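You operate a simulated robot arm through the tools that you are given. There is no shell and no other tool.

Carry out the task below with a simulated robot arm. There is one attempt and no reset: what you move stays moved.

TASK
Dock the green cube light in well A, the blue one in B, and start charging on FULL.
Fine: dock both while the charger is off; leave the other lights alone.

The check looks at the end state, three seconds after you hand in, the way a careful person would. Anything else that was tipped, shoved, dropped, spilled or broken makes it a failure.

THE ROBOT
A 7-joint arm with a two-finger parallel gripper, fixed in place. Base frame: the origin is at the foot of the arm, x ahead of it, y to its left, z up; the work surface is at about z = 0.86. Readings come in m, degrees, newtons and seconds.
With the tool pointing down near the work surface it reaches from about 0.46 to 0.92 m from the base axis. Its first joint turns from -115.0 to 115.0 degrees. Payload 3.91 kg.
The TCP is the grasp point between the finger pads, 0.03 m short of the fingertips. In the tool frame z runs along the fingers and y along their closing line. Largest opening 0.11 m; finger width 0.02, thickness 0.01; the body of the gripper, 0.048 by 0.112 m, starts 0.055 m behind the TCP.
Orientation is that of the tool frame in the base frame, as a unit quaternion [x, y, z, w]. With the fingers straight down and closing along the base's y, the tool's x points along the base's -x, its y along +y and its z along -z.

THE INTERFACE
- The arm moves only by the tool apply_moves. Its argument "steps" is a list of rows, each a list of 7 numbers: the shift along the tool's x, y, z in mm, then the turn, a rotation vector about the tool's x, y, z in degrees, then the gripper command, from -1 (shut) to 1 (fully open), values between in proportion. In form: [[x, y, z, rx, ry, rz, claw], ...]. A call has 1 to 20 rows; each row shifts and turns the commanded pose from where the row before left it, along the tool's axes as they then stand. A row lasts 0.2 s, in which the tool goes at most 0.05 m and 8.6 degrees; a call with a longer step from one row to the next is refused whole, and so is a gripper value outside its range. A pose out of reach is approached as far as the arm can. The call stops where the force on the tool passes 40 N (or 10 N more than at its start, if that is more) or the arm is blocked; 0.2 s more then pass. The fingers move at their own pace (about 0.153 m/s each) and stop on an object; they squeeze with about 32 N. The grip force told is the motor's: it shows also when the fingers shut on nothing. Time passes only in rows, and 0.2 s behind the last, so rows that do not move let the fingers close. The reply holds the time, the measured pose of the TCP, the force on the tool along the base axes, the opening and the grip force, in the units named above and with some noise, with the torque about the TCP (base axes, N m) and any sound that the robot's microphone picked up, and new pictures: "show" is both (left out), scene, wrist or none.
- Cameras (640 x 400 px; columns grow to the right, rows downward): "scene" is fixed at [0.2215, -0.5002, 1.6201]; the picture's right is [0.83, -0.55, 0.00], its down [-0.34, -0.51, -0.79] and it looks along [0.44, 0.66, -0.61] (base axes); focal length 333 px, centre (320, 200). "wrist" rides on the gripper at [0.072, 0.017, -0.103] in the tool frame; the picture's right is [-0.23, 0.97, 0.00], its down [-0.76, -0.18, -0.62] and it looks along [-0.61, -0.14, 0.78] (tool axes); focal length 222 px, centre (320, 200). There is no depth. A picture from a camera that has moved, and an enlarged one, comes with that camera's place and axes in the base frame and with its lens.
- slide_trunk(by): slides the trunk up (or, below 0, down) by that many m; the arm rides with it, the base frame stays. It gives what a move gives, with no picture.
- inspect(camera, box): a new picture of the part [left, top, right, bottom] of that camera's present view, enlarged. No time passes.
- hand_in(): hands the job in; it is judged then, once.

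Nothing tells you positions but the pictures and the camera data. Unless the task says otherwise, let go and move clear before handing in.

The tools are called by a JSON object that holds its "fn" and its "kwargs". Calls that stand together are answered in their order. apply_moves: Moves the arm, as the interface text tells. Its arguments: {"type":"object","properties":{"steps":{"type":"array"},"show":{"type":"string","enum":["both","scene","wrist","none"]}},"required":["steps"]} The other tools are called the same way: slide_trunk (by) slides the trunk up or down; inspect (camera, box) takes an enlarged picture of a part of a camera's view; hand_in () hands the job in.

At the start:

```text
clock: 0.0
tcp_pos: [0.6129, 0.2611, 1.1798]
tool_rot: [0.001, 1.0, 0.0, 0.0]
contact_force: [-0.9, -0.2, 0.6]
moment: [0.03, -0.03, 0.01]
opening: 0.1102
grip_force: 0.0
trunk travel left (down, up): [-0.825, 0.165]
```

scene: 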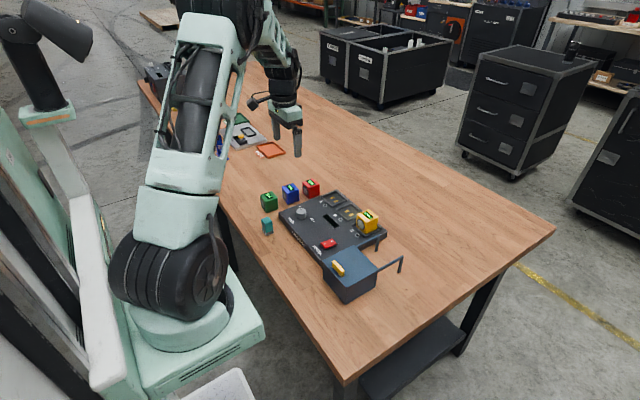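
wrist: 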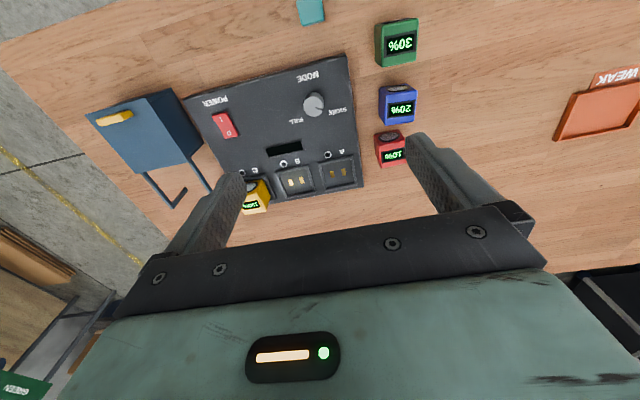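

I see a charger panel with a POWER rocker, a MODE knob, and wells A, B and C (yellow in C). Green, blue and red cubes are lined up to its side. I'll look closer before moving.

{"fn": "inspect", "kwargs": {"camera": "scene", "box": [240, 160, 420, 310]}}

{"fn": "inspect", "kwargs": {"camera": "wrist", "box": [180, 50, 380, 220]}}

{"fn": "inspect", "kwargs": {"camera": "wrist", "box": [280, 0, 480, 180]}}

{"fn": "inspect", "kwargs": {"camera": "scene", "box": [200, 100, 320, 200]}}

```text
2.67 times, centred on (330, 235) of scene
camera zoom: at [0.2215, -0.5002, 1.6201], right [0.83, -0.55, 0.0], down [-0.34, -0.51, -0.79], along [0.44, 0.66, -0.61], focal length 888 px, centre (293, 107)
```

zoom: 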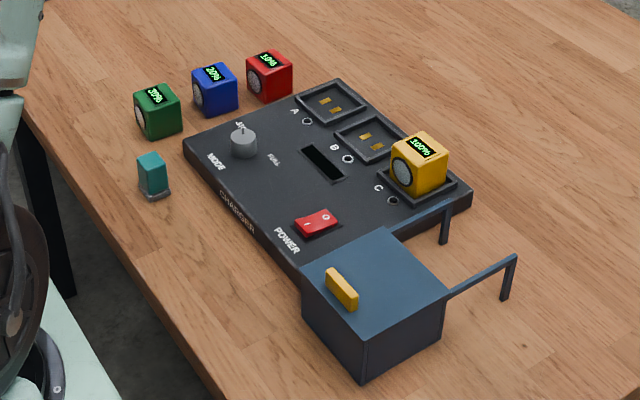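

```text
2.35 times, centred on (280, 135) of wrist
camera zoom: at [0.5408, 0.2789, 1.2843], right [0.23, 0.97, 0.0], down [0.76, -0.18, 0.62], along [0.61, -0.14, -0.78], focal length 523 px, centre (414, 353)
```

zoom: 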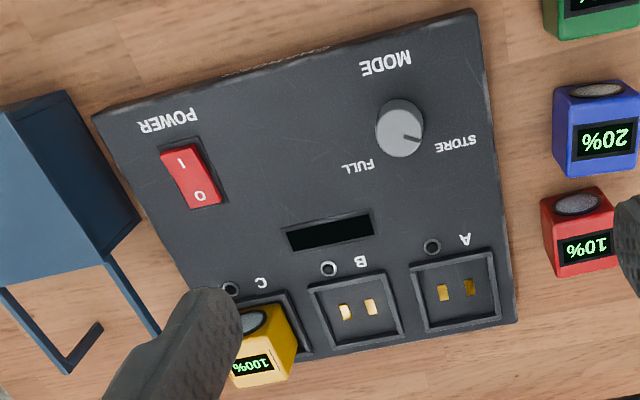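

```text
2.22 times, centred on (380, 90) of wrist
camera zoom: at [0.5408, 0.2789, 1.2843], right [0.23, 0.97, 0.0], down [0.76, -0.18, 0.62], along [0.61, -0.14, -0.78], focal length 494 px, centre (187, 444)
```

zoom: 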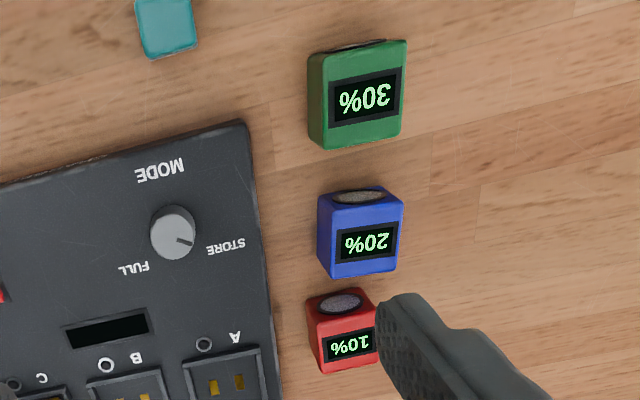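

```text
4.00 times, centred on (260, 150) of scene
camera zoom: at [0.2215, -0.5002, 1.6201], right [0.83, -0.55, 0.0], down [-0.34, -0.51, -0.79], along [0.44, 0.66, -0.61], focal length 1333 px, centre (560, 400)
```

zoom: 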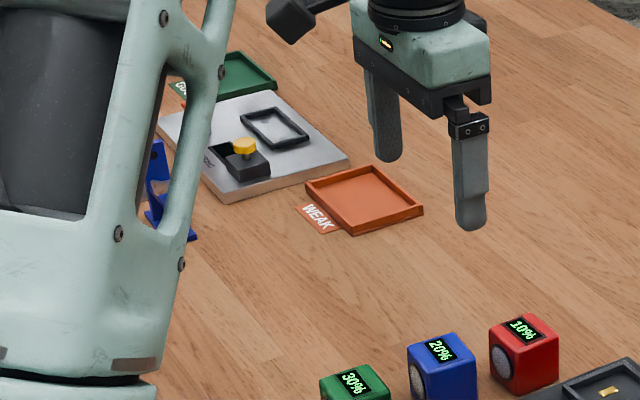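

The panel is square to the base axes. My estimates are green at (0.588, 0.381), blue at (0.677, 0.378), well A at (0.786, 0.258), well B at (0.783, 0.170), the knob at (0.638, 0.246) and the rocker at (0.637, 0.086). Next I'll hover above green for a closer view.

{"fn": "apply_moves", "kwargs": {"steps": [[5, 24, 16, 0, 0, 0, 1], [5, 24, 16, 0, 0, 0, 1], [5, 24, 16, 0, 0, 0, 1], [5, 24, 16, 0, 0, 0, 1], [5, 24, 16, 0, 0, 0, 1], [0, 0, 0, 0, 0, 0, 1], [0, 0, 0, 0, 0, 0, 1]]}}

```text
clock: 1.6
tcp_pos: [0.587, 0.3827, 1.0983]
tool_rot: [0.0, 1.0, 0.0, 0.0]
contact_force: [0.3, -0.3, 0.6]
moment: [0.03, 0.01, 0.02]
opening: 0.1098
grip_force: 0.1
trunk travel left (down, up): [-0.825, 0.165]
camera wrist: at [0.5155, 0.399, 1.2036], right [0.23, 0.97, 0.0], down [0.76, -0.18, 0.62], along [0.61, -0.14, -0.78], focal length 222 px, centre (320, 200)
```

scene: 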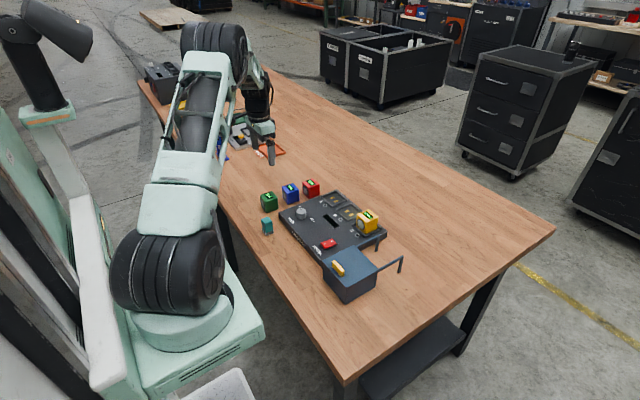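
wrist: 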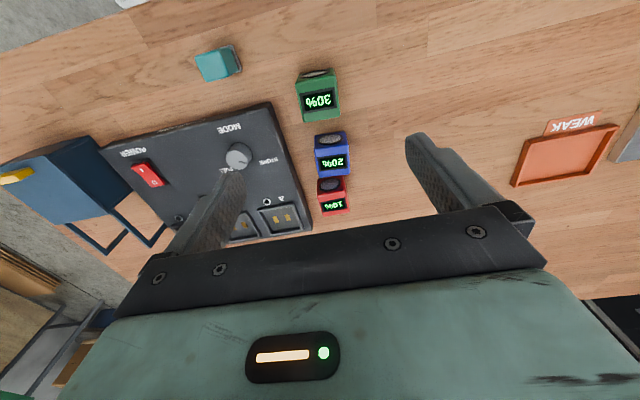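

The cubes are now near the middle of the wrist view. I'll enlarge them to measure green and blue.

{"fn": "inspect", "kwargs": {"camera": "wrist", "box": [270, 50, 390, 230]}}

{"fn": "inspect", "kwargs": {"camera": "wrist", "box": [100, 90, 330, 250]}}

{"fn": "inspect", "kwargs": {"camera": "scene", "box": [250, 165, 350, 240]}}

```text
2.22 times, centred on (330, 140) of wrist
camera zoom: at [0.5155, 0.399, 1.2036], right [0.23, 0.97, 0.0], down [0.76, -0.18, 0.62], along [0.61, -0.14, -0.78], focal length 494 px, centre (298, 333)
```

zoom: 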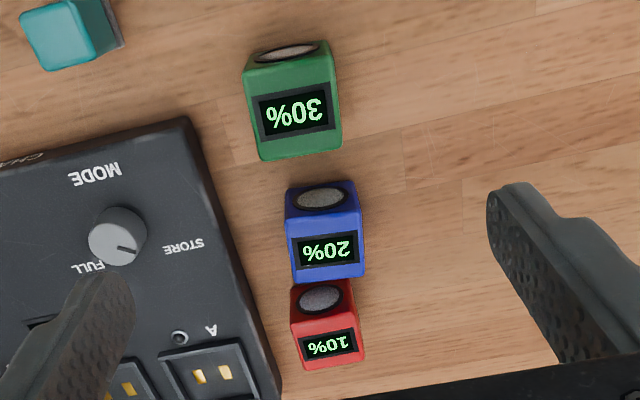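

```text
2.50 times, centred on (215, 170) of wrist
camera zoom: at [0.5155, 0.399, 1.2036], right [0.23, 0.97, 0.0], down [0.76, -0.18, 0.62], along [0.61, -0.14, -0.78], focal length 555 px, centre (582, 275)
```

zoom: 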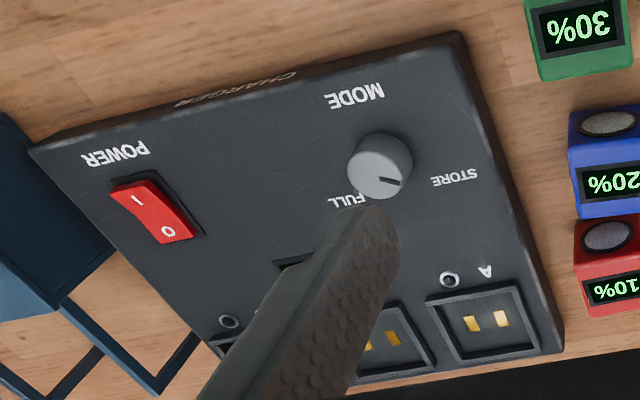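

```text
5.33 times, centred on (300, 202) of scene
camera zoom: at [0.2215, -0.5002, 1.6201], right [0.83, -0.55, 0.0], down [-0.34, -0.51, -0.79], along [0.44, 0.66, -0.61], focal length 1777 px, centre (427, 187)
```

zoom: 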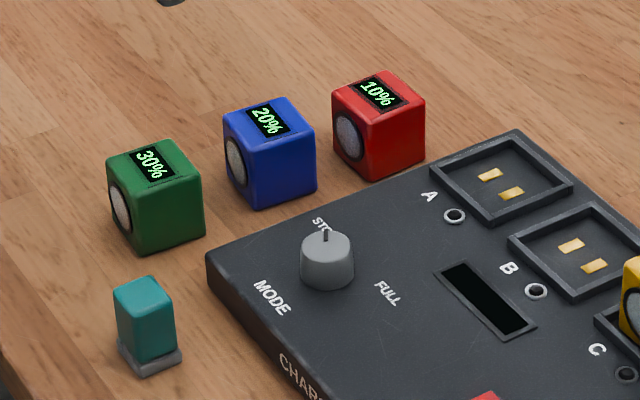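

Green's top is centred at about (0.5895, 0.380, 0.91). It is roughly 48 mm wide and turned about -5.7°. I'll descend partway, align the gripper and check again.

{"fn": "apply_moves", "kwargs": {"steps": [[-2.5, -2.5, 30, 0, 0, 0, 0.6], [0, 0, 40, 0, 0, 0, 0.6], [0, 0, 40, 0, 0, 5.7, 0.6], [0, 0, 0, 0, 0, 0, 0.6], [0, 0, 0, 0, 0, 0, 0.6]], "show": "wrist"}}

{"fn": "inspect", "kwargs": {"camera": "wrist", "box": [200, 80, 440, 230]}}

{"fn": "inspect", "kwargs": {"camera": "scene", "box": [240, 155, 340, 230]}}

```text
clock: 2.8
tcp_pos: [0.5902, 0.3802, 0.9884]
tool_rot: [0.05, 0.999, -0.001, 0.0]
contact_force: [-0.3, 0.4, -1.1]
moment: [-0.01, -0.02, -0.02]
opening: 0.0882
grip_force: 0.0
trunk travel left (down, up): [-0.825, 0.165]
camera wrist: at [0.5206, 0.4042, 1.0934], right [0.32, 0.95, 0.0], down [0.74, -0.25, 0.62], along [0.59, -0.2, -0.78], focal length 222 px, centre (320, 200)
```

wrist: 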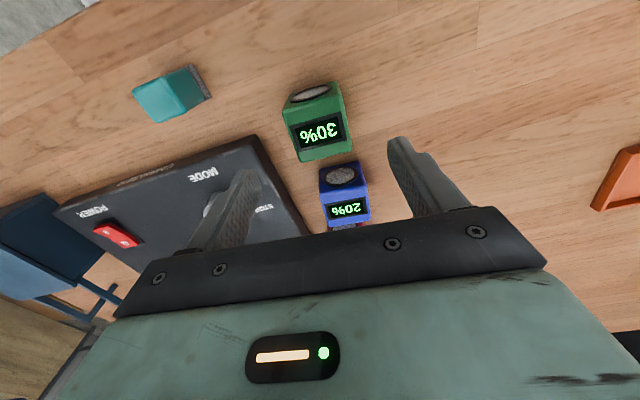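

```text
2.67 times, centred on (320, 155) of wrist
camera zoom: at [0.5206, 0.4042, 1.0934], right [0.32, 0.95, 0.0], down [0.74, -0.25, 0.62], along [0.59, -0.2, -0.78], focal length 592 px, centre (320, 320)
```

zoom: 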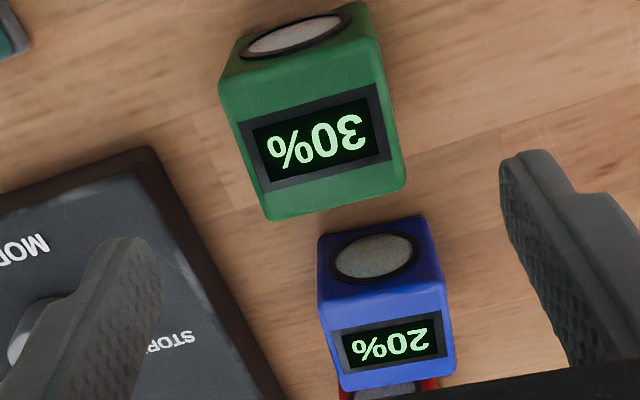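

```text
5.33 times, centred on (290, 192) of scene
camera zoom: at [0.2215, -0.5002, 1.6201], right [0.83, -0.55, 0.0], down [-0.34, -0.51, -0.79], along [0.44, 0.66, -0.61], focal length 1777 px, centre (480, 240)
```

zoom: 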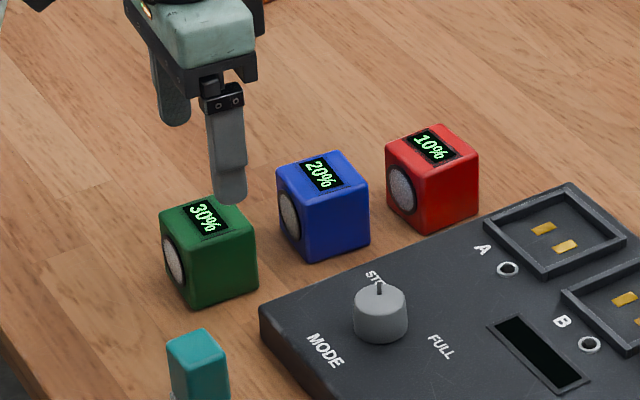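

The gripper is centred over green to within about 2 mm. I'll descend and grip.

{"fn": "apply_moves", "kwargs": {"steps": [[2, 0, 25, 0, 0, -1, 0.6], [0, 0, 30, 0, 0, 0, 0.6], [0, 0, 25, 0, 0, 0, 0.6], [0, 0, 0, 0, 0, 0, 0.6], [0, 0, 0, 0, 0, 0, 0.2], [0, 0, 0, 0, 0, 0, -0.2], [0, 0, 0, 0, 0, 0, -0.6], [0, 0, 0, 0, 0, 0, -0.6]]}}

```text
clock: 4.6
tcp_pos: [0.5872, 0.3797, 0.9093]
tool_rot: [0.041, 0.999, 0.0, -0.001]
contact_force: [0.6, 0.2, 0.2]
moment: [0.0, -0.04, -0.01]
opening: 0.0499
grip_force: 32.1
trunk travel left (down, up): [-0.825, 0.165]
camera wrist: at [0.5176, 0.4028, 1.0144], right [0.31, 0.95, 0.0], down [0.74, -0.24, 0.62], along [0.59, -0.19, -0.78], focal length 222 px, centre (320, 200)
```

scene: 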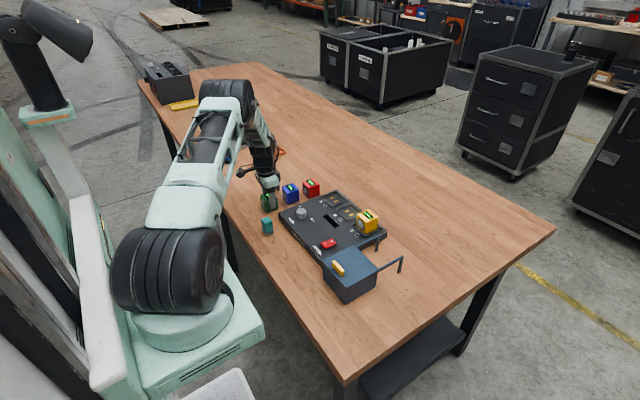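
wrist: 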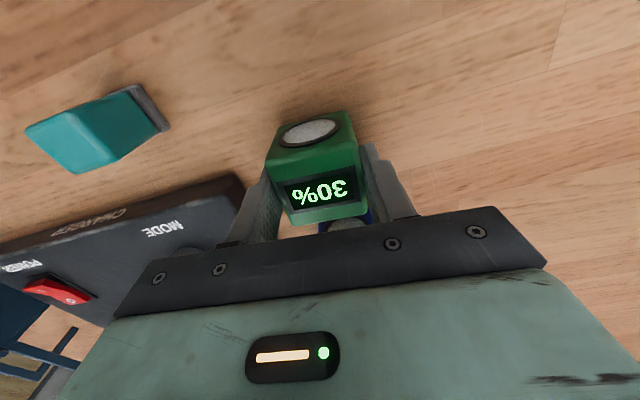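

Green is gripped (50 mm). I'll lift it straight up, square it to the base axes and hover above well A to check alignment.

{"fn": "apply_moves", "kwargs": {"steps": [[0, 0, -30, 0, 0, 0, -0.6], [0, 0, -40, 0, 0, 0, -0.6], [0, 0, -40, 0, 0, 0, -0.6], [0, 0, -40, 0, 0, -4.7, -0.6], [-39, -24, -15, 0, 0, 0, -0.6], [-39, -24, -15, 0, 0, 0, -0.6], [-39, -24, -15, 0, 0, 0, -0.6], [-39, -24, -15, 0, 0, 0, -0.6], [-39, -24, -15, 0, 0, 0, -0.6], [0, 0, 0, 0, 0, 0, -0.6], [0, 0, 0, 0, 0, 0, -0.6]]}}

{"fn": "inspect", "kwargs": {"camera": "wrist", "box": [220, 20, 420, 145]}}

{"fn": "inspect", "kwargs": {"camera": "scene", "box": [280, 120, 400, 270]}}

```text
clock: 7.0
tcp_pos: [0.782, 0.259, 1.1354]
tool_rot: [0.0, 1.0, 0.0, 0.0]
contact_force: [-1.0, 0.6, -1.8]
moment: [0.01, 0.04, 0.0]
opening: 0.0499
grip_force: 32.0
trunk travel left (down, up): [-0.825, 0.165]
camera wrist: at [0.7108, 0.276, 1.2401], right [0.23, 0.97, 0.0], down [0.76, -0.18, 0.62], along [0.61, -0.14, -0.78], focal length 222 px, centre (320, 200)
```

scene: 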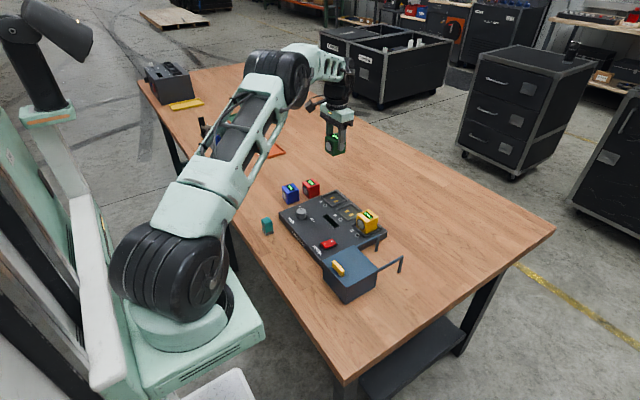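
wrist: 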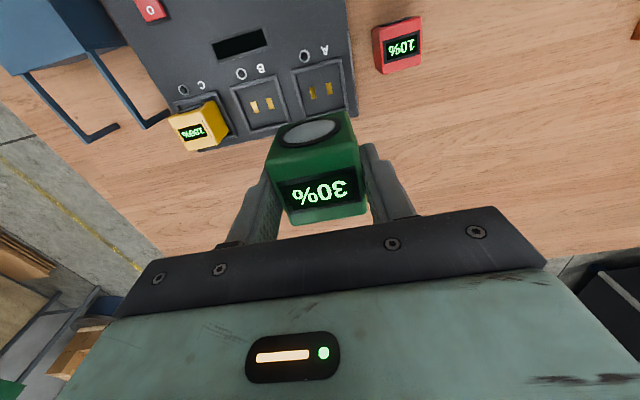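

```text
3.20 times, centred on (320, 82) of wrist
camera zoom: at [0.7108, 0.276, 1.2401], right [0.23, 0.97, 0.0], down [0.76, -0.18, 0.62], along [0.61, -0.14, -0.78], focal length 711 px, centre (320, 576)
```

zoom: 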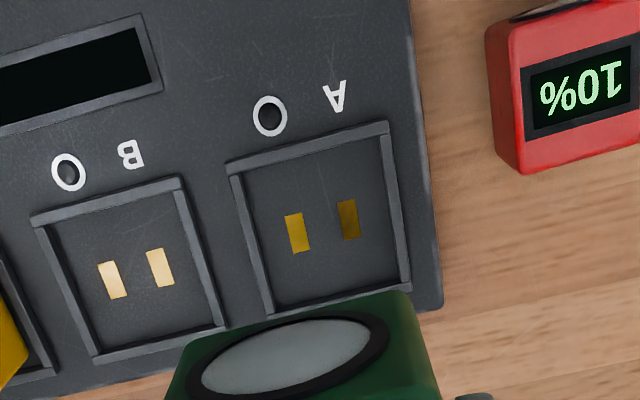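

```text
2.67 times, centred on (340, 195) of scene
camera zoom: at [0.2215, -0.5002, 1.6201], right [0.83, -0.55, 0.0], down [-0.34, -0.51, -0.79], along [0.44, 0.66, -0.61], focal length 888 px, centre (267, 213)
```

zoom: 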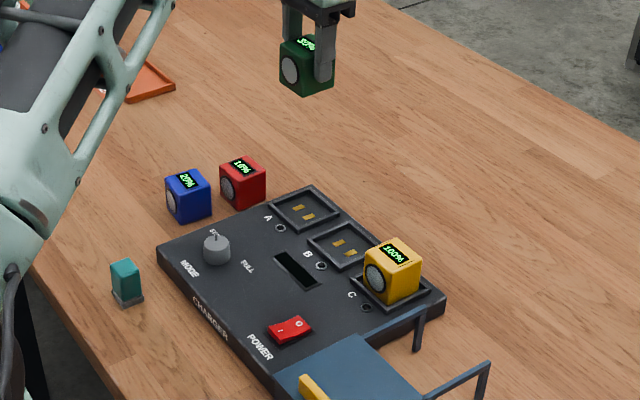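

Well A's centre comes out at about (0.785, 0.260) with an outer size of about 68 mm. I'll check how the held cube sits relative to the tool.

{"fn": "inspect", "kwargs": {"camera": "wrist", "box": [240, 95, 400, 235]}}

{"fn": "inspect", "kwargs": {"camera": "scene", "box": [310, 190, 400, 250]}}

```text
2.86 times, centred on (320, 165) of wrist
camera zoom: at [0.7108, 0.276, 1.2401], right [0.23, 0.97, 0.0], down [0.76, -0.18, 0.62], along [0.61, -0.14, -0.78], focal length 635 px, centre (320, 300)
```

zoom: 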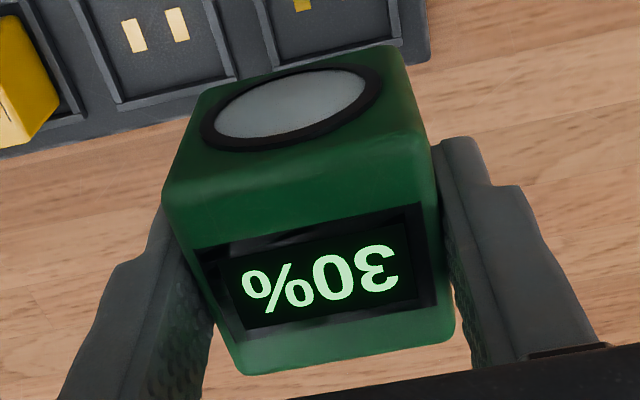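

```text
6.67 times, centred on (355, 220) of scene
camera zoom: at [0.2215, -0.5002, 1.6201], right [0.83, -0.55, 0.0], down [-0.34, -0.51, -0.79], along [0.44, 0.66, -0.61], focal length 2221 px, centre (87, 67)
```

zoom: 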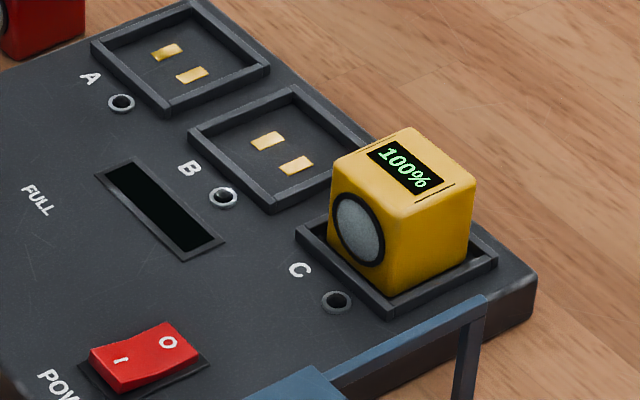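

Yellow shows the docked orientation: screen up, lens toward the base. The held green cube matches it. I'll shift about 2 mm and descend to just above the well.

{"fn": "apply_moves", "kwargs": {"steps": [[-2.5, 1.2, 30, 0, 0, 0, -0.6], [0, 0, 40, 0, 0, 0, -0.6], [0, 0, 40, 0, 0, 0, -0.6], [0, 0, 35, 0, 0, 0, -0.6], [0, 0, 22, 0, 0, 0, -0.6], [0, 0, 0, 0, 0, 0, -0.6], [0, 0, 0, 0, 0, 0, -0.6]]}}

{"fn": "inspect", "kwargs": {"camera": "scene", "box": [290, 170, 380, 230]}}

{"fn": "inspect", "kwargs": {"camera": "wrist", "box": [180, 40, 400, 220]}}

```text
clock: 8.6
tcp_pos: [0.7872, 0.2611, 0.9671]
tool_rot: [0.001, 1.0, 0.0, 0.0]
contact_force: [-0.3, -1.0, -3.1]
moment: [0.01, -0.04, 0.02]
opening: 0.0498
grip_force: 31.6
trunk travel left (down, up): [-0.825, 0.165]
camera wrist: at [0.7141, 0.2775, 1.0712], right [0.23, 0.97, 0.0], down [0.76, -0.18, 0.62], along [0.61, -0.14, -0.78], focal length 222 px, centre (320, 200)
```

scene: 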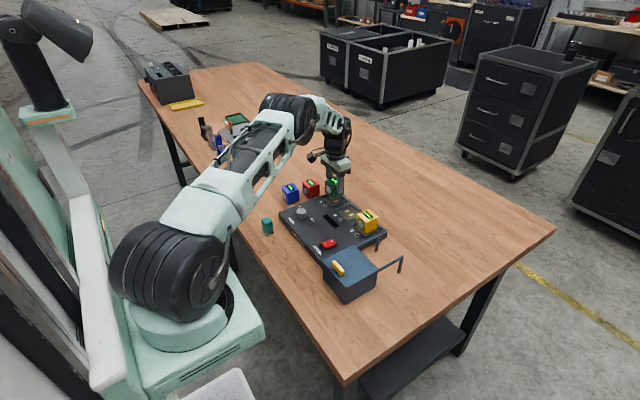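
wrist: 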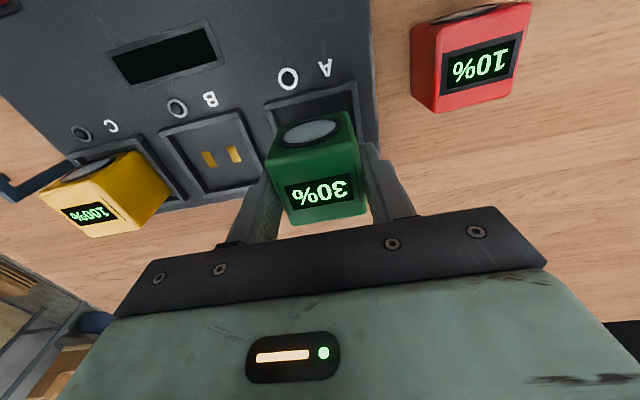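

```text
6.67 times, centred on (335, 200) of scene
camera zoom: at [0.2215, -0.5002, 1.6201], right [0.83, -0.55, 0.0], down [-0.34, -0.51, -0.79], along [0.44, 0.66, -0.61], focal length 2221 px, centre (220, 200)
```

zoom: 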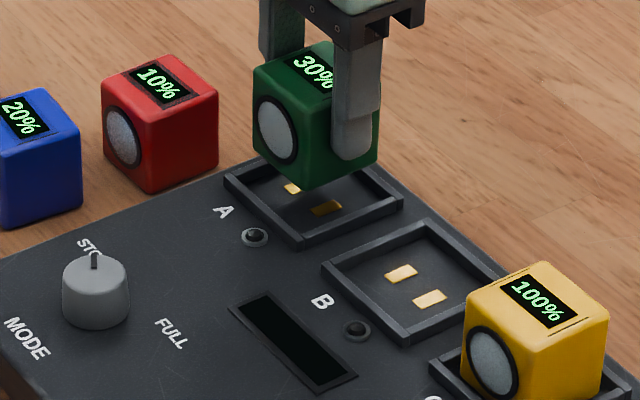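

```text
2.22 times, centred on (290, 130) of wrist
camera zoom: at [0.7141, 0.2775, 1.0712], right [0.23, 0.97, 0.0], down [0.76, -0.18, 0.62], along [0.61, -0.14, -0.78], focal length 494 px, centre (387, 356)
```

zoom: 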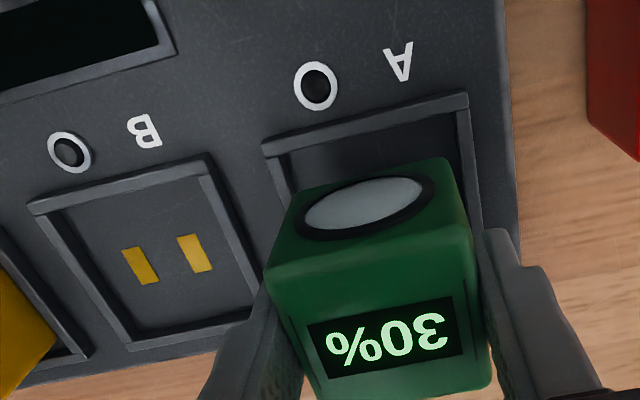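

Cube and well are aligned within about 1 mm. I'll lower in small steps until it touches.

{"fn": "apply_moves", "kwargs": {"steps": [[1, -0.7, 5, 0, 0, 0, -0.6], [0, 0, 5, 0, 0, 0, -0.6], [0, 0, 3, 0, 0, 0, -0.6], [0, 0, 0, 0, 0, 0, -0.6]], "show": "none"}}

{"fn": "inspect", "kwargs": {"camera": "scene", "box": [290, 170, 380, 230]}}

```text
clock: 9.6
tcp_pos: [0.7847, 0.2603, 0.953]
tool_rot: [0.0, 1.0, 0.0, 0.0]
contact_force: [0.3, -0.6, -2.4]
moment: [0.02, -0.06, 0.0]
opening: 0.0499
grip_force: 32.3
trunk travel left (down, up): [-0.825, 0.165]
```

```text
6.67 times, centred on (335, 200) of scene
camera zoom: at [0.2215, -0.5002, 1.6201], right [0.83, -0.55, 0.0], down [-0.34, -0.51, -0.79], along [0.44, 0.66, -0.61], focal length 2221 px, centre (220, 200)
```

zoom: 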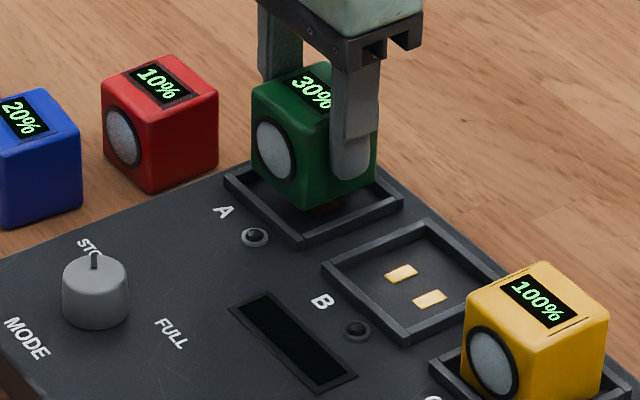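

{"fn": "apply_moves", "kwargs": {"steps": [[0, 0, 3, 0, 0, 0, -0.6], [0, 0, 3, 0, 0, 0, -0.6], [0, 0, 2, 0, 0, 0, -0.6], [0, 0, 0, 0, 0, 0, -0.6]], "show": "none"}}

{"fn": "inspect", "kwargs": {"camera": "scene", "box": [290, 170, 380, 230]}}

```text
clock: 10.6
tcp_pos: [0.7851, 0.2606, 0.9462]
tool_rot: [0.0, 1.0, 0.0, 0.0]
contact_force: [0.0, 1.1, -2.1]
moment: [-0.03, 0.02, -0.06]
opening: 0.0498
grip_force: 32.6
trunk travel left (down, up): [-0.825, 0.165]
```

```text
6.67 times, centred on (335, 200) of scene
camera zoom: at [0.2215, -0.5002, 1.6201], right [0.83, -0.55, 0.0], down [-0.34, -0.51, -0.79], along [0.44, 0.66, -0.61], focal length 2221 px, centre (220, 200)
```

zoom: 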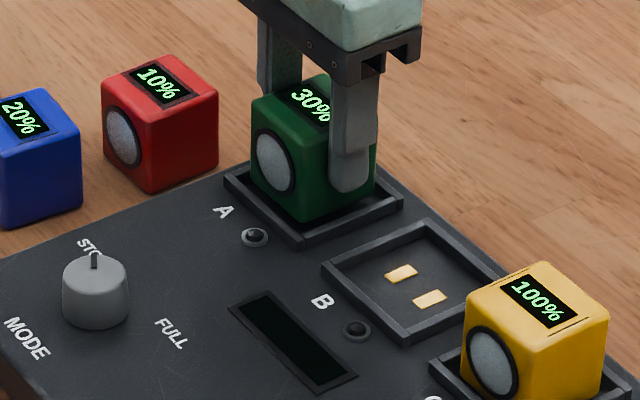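

No contact yet. The gap is small, so I'll continue down in finer steps.

{"fn": "apply_moves", "kwargs": {"steps": [[0, 0, 1.5, 0, 0, 0, -0.6], [0, 0, 1.5, 0, 0, 0, -0.6], [0, 0, 1, 0, 0, 0, -0.6], [0, 0, 0, 0, 0, 0, -0.6]], "show": "none"}}

{"fn": "inspect", "kwargs": {"camera": "scene", "box": [290, 170, 380, 230]}}

```text
clock: 11.6
tcp_pos: [0.7845, 0.2607, 0.9425]
tool_rot: [0.0, 1.0, 0.0, -0.001]
contact_force: [-0.5, -0.1, -2.8]
moment: [-0.02, 0.0, -0.02]
opening: 0.0498
grip_force: 32.3
trunk travel left (down, up): [-0.825, 0.165]
```

```text
6.67 times, centred on (335, 200) of scene
camera zoom: at [0.2215, -0.5002, 1.6201], right [0.83, -0.55, 0.0], down [-0.34, -0.51, -0.79], along [0.44, 0.66, -0.61], focal length 2221 px, centre (220, 200)
```

zoom: 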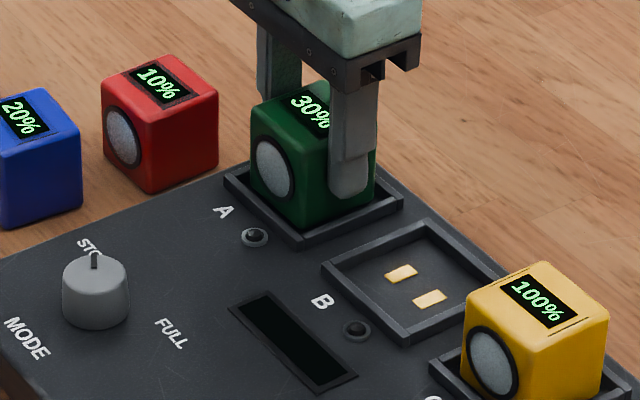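

{"fn": "apply_moves", "kwargs": {"steps": [[0, 0, 1, 0, 0, 0, -0.6], [0, 0, 1, 0, 0, 0, -0.6], [0, 0, 1, 0, 0, 0, -0.6], [0, 0, 0, 0, 0, 0, -0.6]], "show": "none"}}

{"fn": "inspect", "kwargs": {"camera": "scene", "box": [290, 170, 380, 230]}}

```text
clock: 12.6
tcp_pos: [0.7855, 0.2611, 0.9404]
tool_rot: [0.0, 1.0, 0.0, 0.0]
contact_force: [-0.2, 0.3, 0.4]
moment: [-0.1, 0.09, -0.01]
opening: 0.0499
grip_force: 32.1
trunk travel left (down, up): [-0.825, 0.165]
```

```text
6.67 times, centred on (335, 200) of scene
camera zoom: at [0.2215, -0.5002, 1.6201], right [0.83, -0.55, 0.0], down [-0.34, -0.51, -0.79], along [0.44, 0.66, -0.61], focal length 2221 px, centre (220, 200)
```

zoom: 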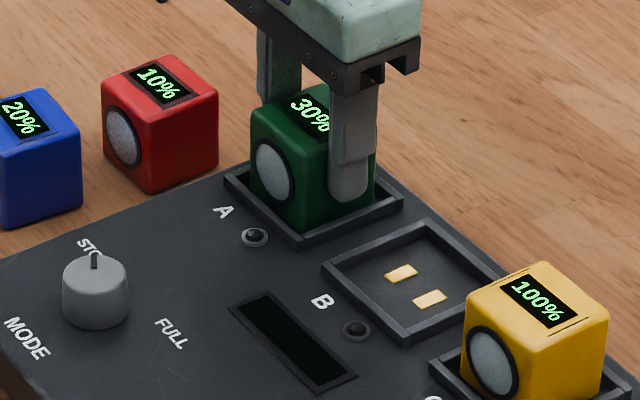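

The force no longer shows the cube's weight, which suggests it is touching the floor. One more small step to confirm.

{"fn": "apply_moves", "kwargs": {"steps": [[0, 0, 1, 0, 0, 0, -0.6], [0, 0, 0, 0, 0, 0, -0.6]], "show": "none"}}

```text
clock: 13.2
tcp_pos: [0.7854, 0.2611, 0.9393]
tool_rot: [-0.001, 1.0, 0.001, 0.001]
contact_force: [-1.4, -0.2, 9.3]
moment: [-0.23, 0.42, 0.03]
opening: 0.0499
grip_force: 31.5
trunk travel left (down, up): [-0.825, 0.165]
```

Contact is confirmed at 9 N, so green is seated. I'll release it, rise clear and check.

{"fn": "apply_moves", "kwargs": {"steps": [[0, 0, -0.7, 0, 0, 0, -0.6], [0, 0, 0, 0, 0, 0, 0.1], [0, 0, 0, 0, 0, 0, 0.4], [0, 0, 0, 0, 0, 0, 0.4], [0, 0, -15, 0, 0, 0, 0.4], [0, 0, -30, 0, 0, 0, 0.4], [0, 0, -45, 0, 0, 0, 0.4], [0, 0, -45, 0, 0, 0, 0.4], [0, 0, -45, 0, 0, 0, 0.4], [0, 0, 0, 0, 0, 0, 0.4]]}}

{"fn": "inspect", "kwargs": {"camera": "scene", "box": [290, 170, 380, 230]}}

{"fn": "inspect", "kwargs": {"camera": "wrist", "box": [200, 20, 440, 170]}}

```text
clock: 15.4
tcp_pos: [0.7848, 0.2603, 1.1187]
tool_rot: [0.0, 1.0, -0.001, -0.001]
contact_force: [-0.5, -0.2, 0.7]
moment: [0.0, 0.02, 0.01]
opening: 0.0768
grip_force: 0.1
trunk travel left (down, up): [-0.825, 0.165]
camera wrist: at [0.7126, 0.2783, 1.224], right [0.23, 0.97, 0.0], down [0.76, -0.18, 0.62], along [0.61, -0.14, -0.78], focal length 222 px, centre (320, 200)
```

scene: 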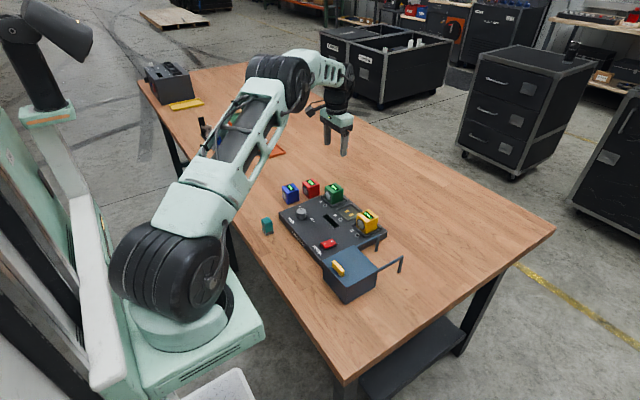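
wrist: 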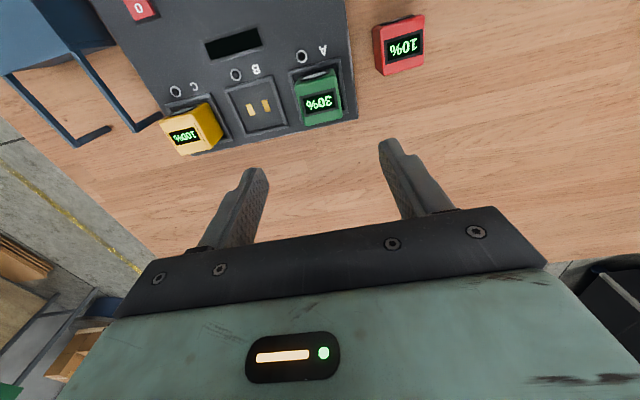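

```text
6.67 times, centred on (335, 200) of scene
camera zoom: at [0.2215, -0.5002, 1.6201], right [0.83, -0.55, 0.0], down [-0.34, -0.51, -0.79], along [0.44, 0.66, -0.61], focal length 2221 px, centre (220, 200)
```

zoom: 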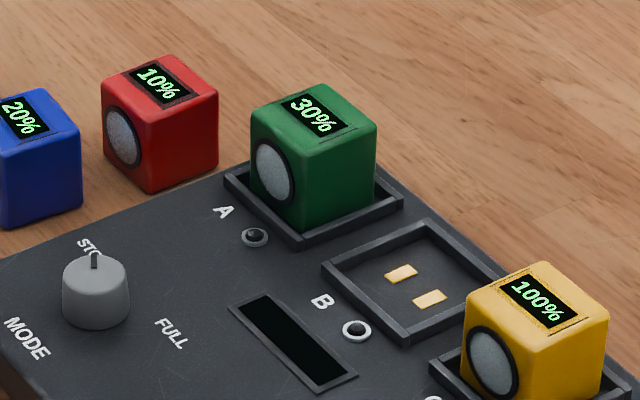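

```text
2.67 times, centred on (320, 95) of wrist
camera zoom: at [0.7126, 0.2783, 1.224], right [0.23, 0.97, 0.0], down [0.76, -0.18, 0.62], along [0.61, -0.14, -0.78], focal length 592 px, centre (320, 480)
```

zoom: 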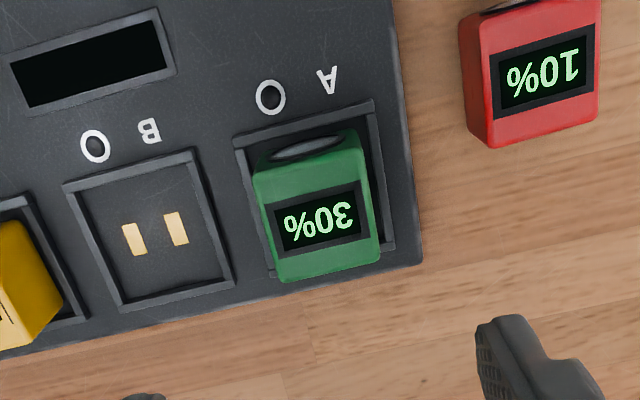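

Green is docked squarely in A. Well B's centre is at about (0.784, 0.1705). Next I'll hover over blue at about (0.680, 0.380).

{"fn": "apply_moves", "kwargs": {"steps": [[26, 30, 0, 0, 0, 0, 0.5], [26, 30, 0, 0, 0, 0, 0.5], [26, 30, 10, 0, 0, 0, 0.5], [27, 30, 30, 0, 0, 0, 0.6], [0, 0, 40, 0, 0, 0, 0.6], [0, 0, 40, 0, 0, 5, 0.6], [0, 0, 0, 0, 0, 0, 0.6], [0, 0, 0, 0, 0, 0, 0.6]]}}

{"fn": "inspect", "kwargs": {"camera": "wrist", "box": [200, 80, 440, 230]}}

{"fn": "inspect", "kwargs": {"camera": "scene", "box": [260, 160, 350, 220]}}

```text
refused: row 4 steps farther than a row can; nothing moved
```

```text
2.67 times, centred on (320, 155) of wrist
camera zoom: at [0.7126, 0.2783, 1.224], right [0.23, 0.97, 0.0], down [0.76, -0.18, 0.62], along [0.61, -0.14, -0.78], focal length 592 px, centre (320, 320)
```

zoom: 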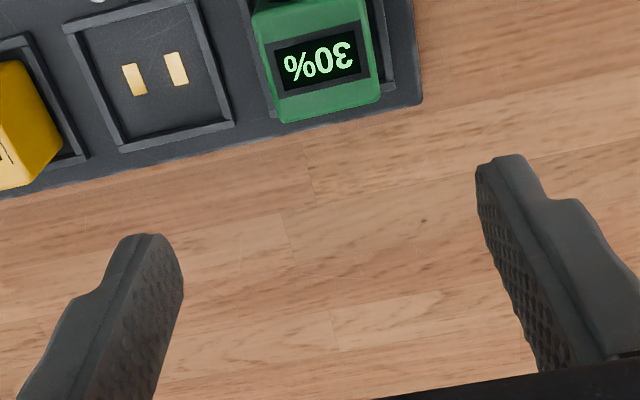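

```text
6.67 times, centred on (305, 190) of scene
camera zoom: at [0.2215, -0.5002, 1.6201], right [0.83, -0.55, 0.0], down [-0.34, -0.51, -0.79], along [0.44, 0.66, -0.61], focal length 2221 px, centre (420, 267)
```

zoom: 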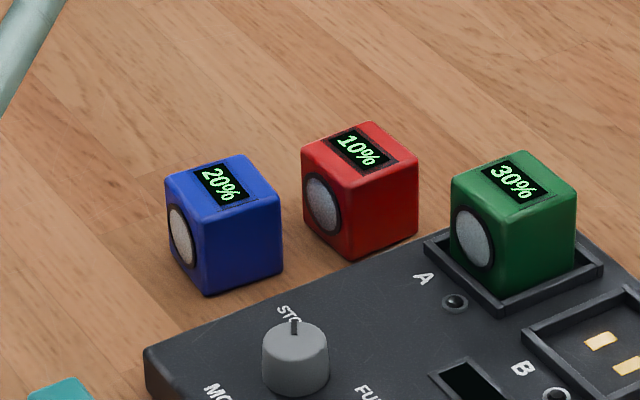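

One row was slightly too long, so the call was refused and nothing moved. I'll resend the move toward blue with shorter steps.

{"fn": "apply_moves", "kwargs": {"steps": [[26, 30, 0, 0, 0, 0, 0.5], [26, 30, 0, 0, 0, 0, 0.5], [26, 30, 10, 0, 0, 0, 0.5], [27, 30, 20, 0, 0, 0, 0.6], [0, 0, 40, 0, 0, 0, 0.6], [0, 0, 40, 0, 0, 0, 0.6], [0, 0, 20, 0, 0, 5, 0.6], [0, 0, 0, 0, 0, 0, 0.6], [0, 0, 0, 0, 0, 0, 0.6]]}}

{"fn": "inspect", "kwargs": {"camera": "wrist", "box": [200, 80, 440, 230]}}

{"fn": "inspect", "kwargs": {"camera": "scene", "box": [260, 160, 350, 220]}}

```text
clock: 17.4
tcp_pos: [0.6809, 0.3801, 0.9899]
tool_rot: [0.044, 0.999, 0.0, -0.001]
contact_force: [-0.2, 0.5, 0.4]
moment: [0.05, 0.03, 0.0]
opening: 0.0876
grip_force: 0.1
trunk travel left (down, up): [-0.825, 0.165]
camera wrist: at [0.6097, 0.4033, 1.0941], right [0.31, 0.95, 0.0], down [0.74, -0.24, 0.62], along [0.59, -0.19, -0.78], focal length 222 px, centre (320, 200)
```

scene: 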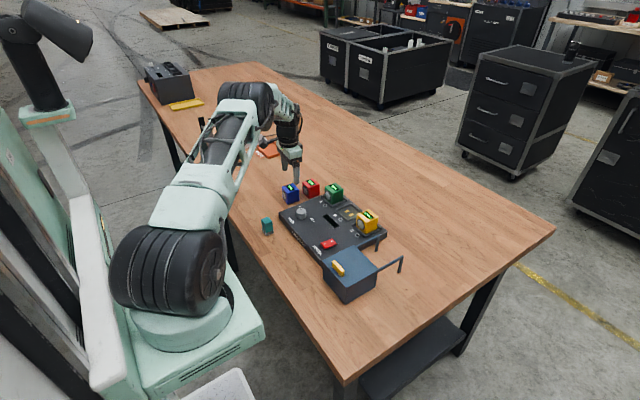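
wrist: 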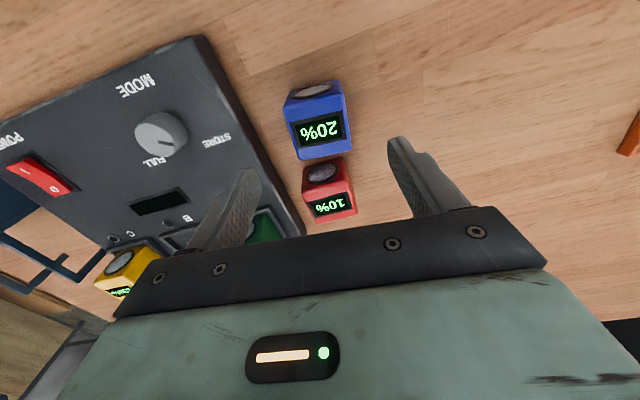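

```text
2.67 times, centred on (320, 155) of wrist
camera zoom: at [0.6097, 0.4033, 1.0941], right [0.31, 0.95, 0.0], down [0.74, -0.24, 0.62], along [0.59, -0.19, -0.78], focal length 592 px, centre (320, 320)
```

zoom: 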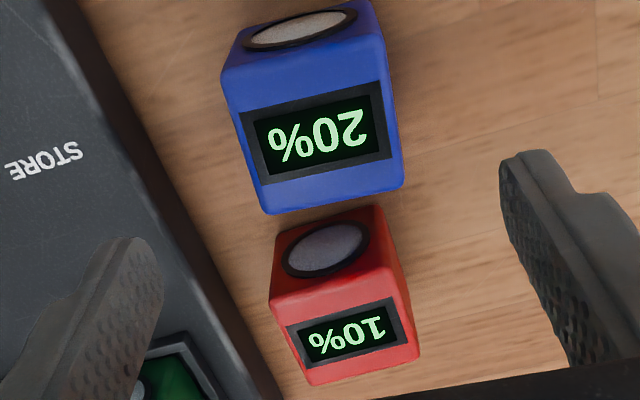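

```text
6.67 times, centred on (305, 190) of scene
camera zoom: at [0.2215, -0.5002, 1.6201], right [0.83, -0.55, 0.0], down [-0.34, -0.51, -0.79], along [0.44, 0.66, -0.61], focal length 2221 px, centre (420, 267)
```

zoom: 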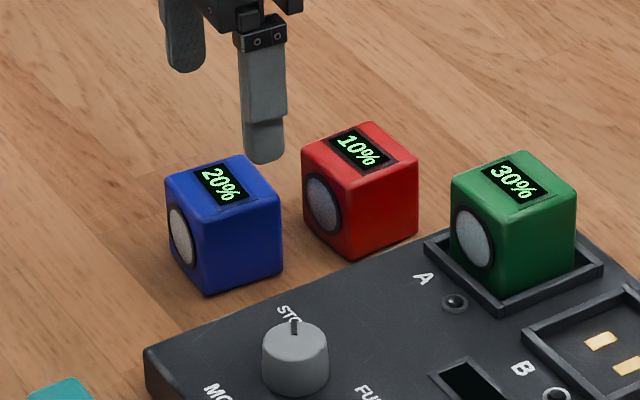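

The gripper is centred on blue to within about 2 mm. I'll make a small correction, then descend and grip.

{"fn": "apply_moves", "kwargs": {"steps": [[2, 0, 25, 0, 0, 1.3, 0.6], [0, 0, 30, 0, 0, 0, 0.6], [0, 0, 25, 0, 0, 0, 0.6], [0, 0, 0, 0, 0, 0, 0.6], [0, 0, 0, 0, 0, 0, 0.2], [0, 0, 0, 0, 0, 0, -0.2], [0, 0, 0, 0, 0, 0, -0.6], [0, 0, 0, 0, 0, 0, -0.6]]}}

{"fn": "inspect", "kwargs": {"camera": "scene", "box": [260, 160, 350, 220]}}

```text
clock: 19.2
tcp_pos: [0.6779, 0.3799, 0.9092]
tool_rot: [0.055, 0.998, 0.0, -0.001]
contact_force: [-1.1, 0.4, -0.5]
moment: [0.04, -0.05, 0.03]
opening: 0.0499
grip_force: 32.0
trunk travel left (down, up): [-0.825, 0.165]
camera wrist: at [0.6086, 0.405, 1.0141], right [0.33, 0.94, 0.0], down [0.74, -0.26, 0.62], along [0.59, -0.21, -0.78], focal length 222 px, centre (320, 200)
```

scene: 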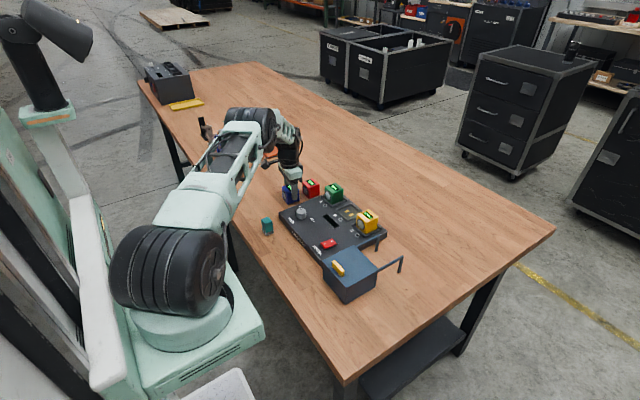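
wrist: 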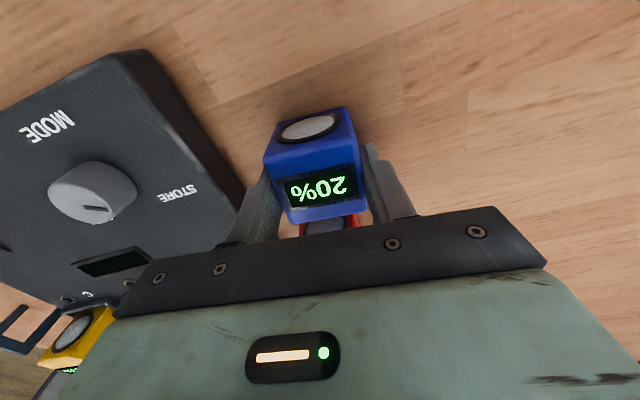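

```text
6.67 times, centred on (305, 190) of scene
camera zoom: at [0.2215, -0.5002, 1.6201], right [0.83, -0.55, 0.0], down [-0.34, -0.51, -0.79], along [0.44, 0.66, -0.61], focal length 2221 px, centre (420, 267)
```

zoom: 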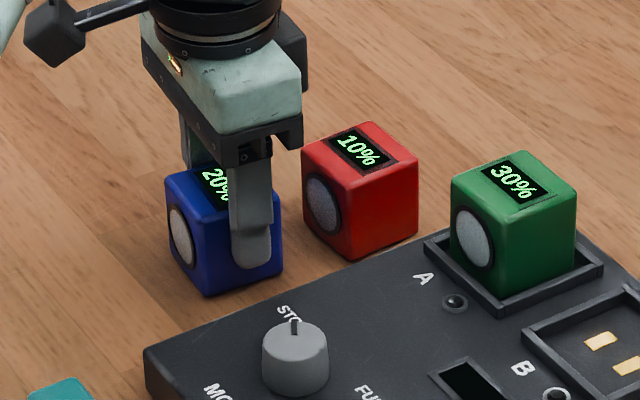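

Blue is gripped. I'll lift it straight up, square it and carry it over well B at height.

{"fn": "apply_moves", "kwargs": {"steps": [[0, 0, -30, 0, 0, 0, -0.6], [0, 0, -40, 0, 0, 0, -0.6], [0, 0, -40, 0, 0, 0, -0.6], [0, 0, -40, 0, 0, -6.3, -0.6], [-17.5, -35, -5, 0, 0, 0, -0.6], [-17.5, -35, -5, 0, 0, 0, -0.6], [-17.5, -35, -5, 0, 0, 0, -0.6], [-17.5, -35, 0, 0, 0, 0, -0.6], [-17.5, -35, 0, 0, 0, 0, -0.6], [-17.5, -34.5, 0, 0, 0, 0, -0.6], [0, 0, 0, 0, 0, 0, -0.6], [0, 0, 0, 0, 0, 0, -0.6]]}}

{"fn": "inspect", "kwargs": {"camera": "wrist", "box": [200, 40, 440, 220]}}

{"fn": "inspect", "kwargs": {"camera": "scene", "box": [310, 150, 400, 250]}}

```text
clock: 21.8
tcp_pos: [0.7829, 0.1723, 1.075]
tool_rot: [-0.001, 1.0, 0.0, 0.0]
contact_force: [-0.2, -0.2, -1.8]
moment: [-0.02, -0.02, 0.01]
opening: 0.0499
grip_force: 31.5
trunk travel left (down, up): [-0.825, 0.165]
camera wrist: at [0.7112, 0.1886, 1.1795], right [0.23, 0.97, 0.0], down [0.76, -0.18, 0.62], along [0.61, -0.14, -0.78], focal length 222 px, centre (320, 200)
```

scene: 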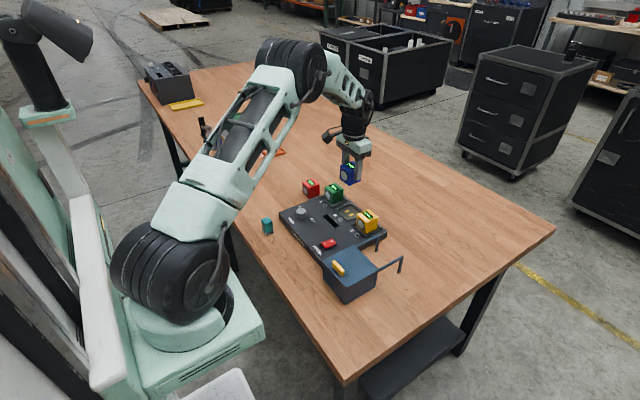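
wrist: 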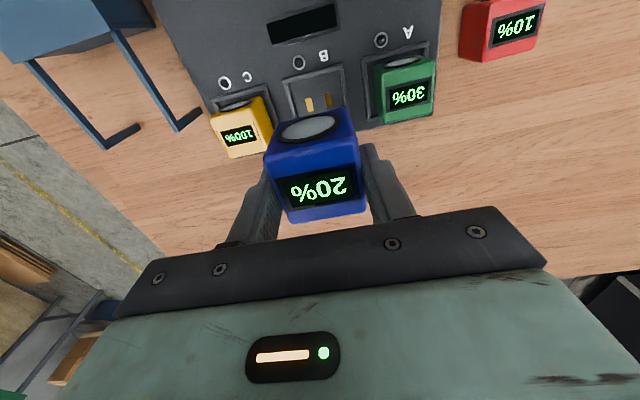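

```text
2.22 times, centred on (320, 130) of wrist
camera zoom: at [0.7112, 0.1886, 1.1795], right [0.23, 0.97, 0.0], down [0.76, -0.18, 0.62], along [0.61, -0.14, -0.78], focal length 494 px, centre (320, 356)
```

zoom: 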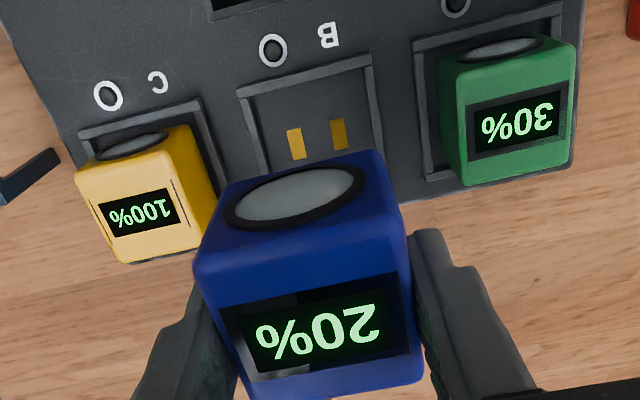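

```text
4.00 times, centred on (355, 200) of scene
camera zoom: at [0.2215, -0.5002, 1.6201], right [0.83, -0.55, 0.0], down [-0.34, -0.51, -0.79], along [0.44, 0.66, -0.61], focal length 1333 px, centre (180, 200)
```

zoom: 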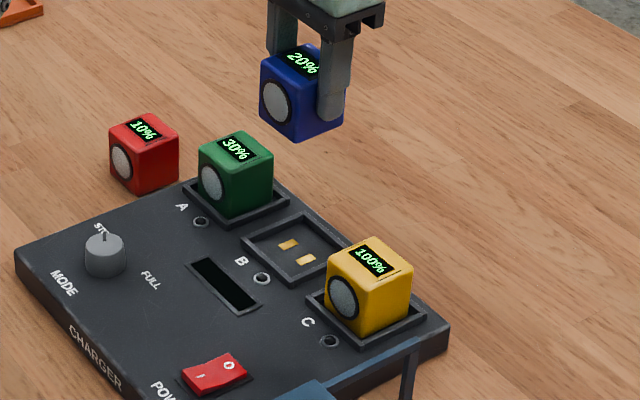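

Blue is lined up with B. I'll shift about 2 mm, descend to just above the well and look again.

{"fn": "apply_moves", "kwargs": {"steps": [[-2, -1.2, 30, 0, 0, 0, -0.6], [0, 0, 40, 0, 0, 0, -0.6], [0, 0, 30, 0, 0, 0, -0.6], [0, 0, 12, 0, 0, 0, -0.6], [0, 0, 0, 0, 0, 0, -0.6], [0, 0, 0, 0, 0, 0, -0.6]], "show": "none"}}

{"fn": "inspect", "kwargs": {"camera": "wrist", "box": [200, 40, 440, 220]}}

{"fn": "inspect", "kwargs": {"camera": "scene", "box": [305, 175, 395, 235]}}

```text
clock: 23.2
tcp_pos: [0.7846, 0.1698, 0.9619]
tool_rot: [0.0, 1.0, 0.0, 0.0]
contact_force: [0.8, 0.2, -2.2]
moment: [0.0, -0.03, 0.02]
opening: 0.0497
grip_force: 32.0
trunk travel left (down, up): [-0.825, 0.165]
```

```text
2.22 times, centred on (320, 130) of wrist
camera zoom: at [0.713, 0.1867, 1.0667], right [0.23, 0.97, 0.0], down [0.76, -0.18, 0.62], along [0.61, -0.14, -0.78], focal length 494 px, centre (320, 356)
```

zoom: 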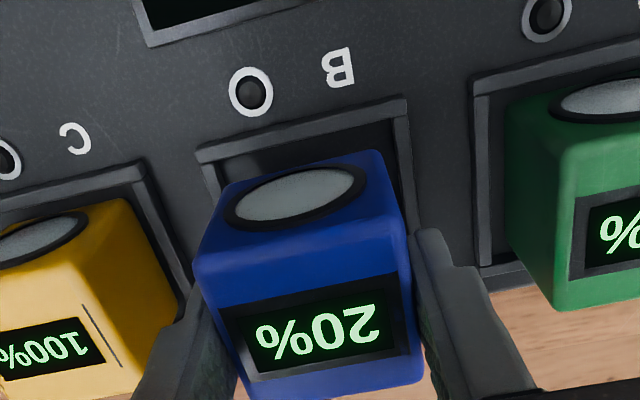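

```text
6.67 times, centred on (350, 205) of scene
camera zoom: at [0.2215, -0.5002, 1.6201], right [0.83, -0.55, 0.0], down [-0.34, -0.51, -0.79], along [0.44, 0.66, -0.61], focal length 2221 px, centre (120, 167)
```

zoom: 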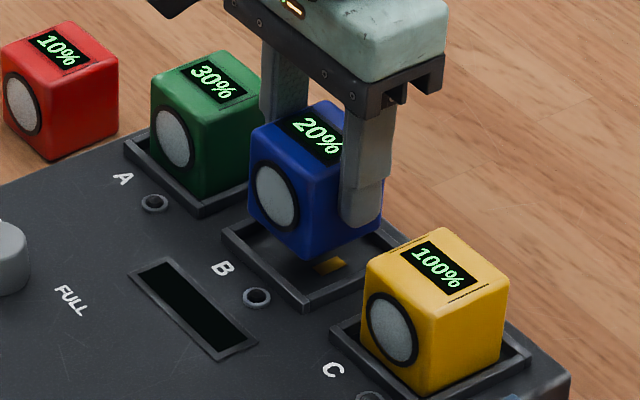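

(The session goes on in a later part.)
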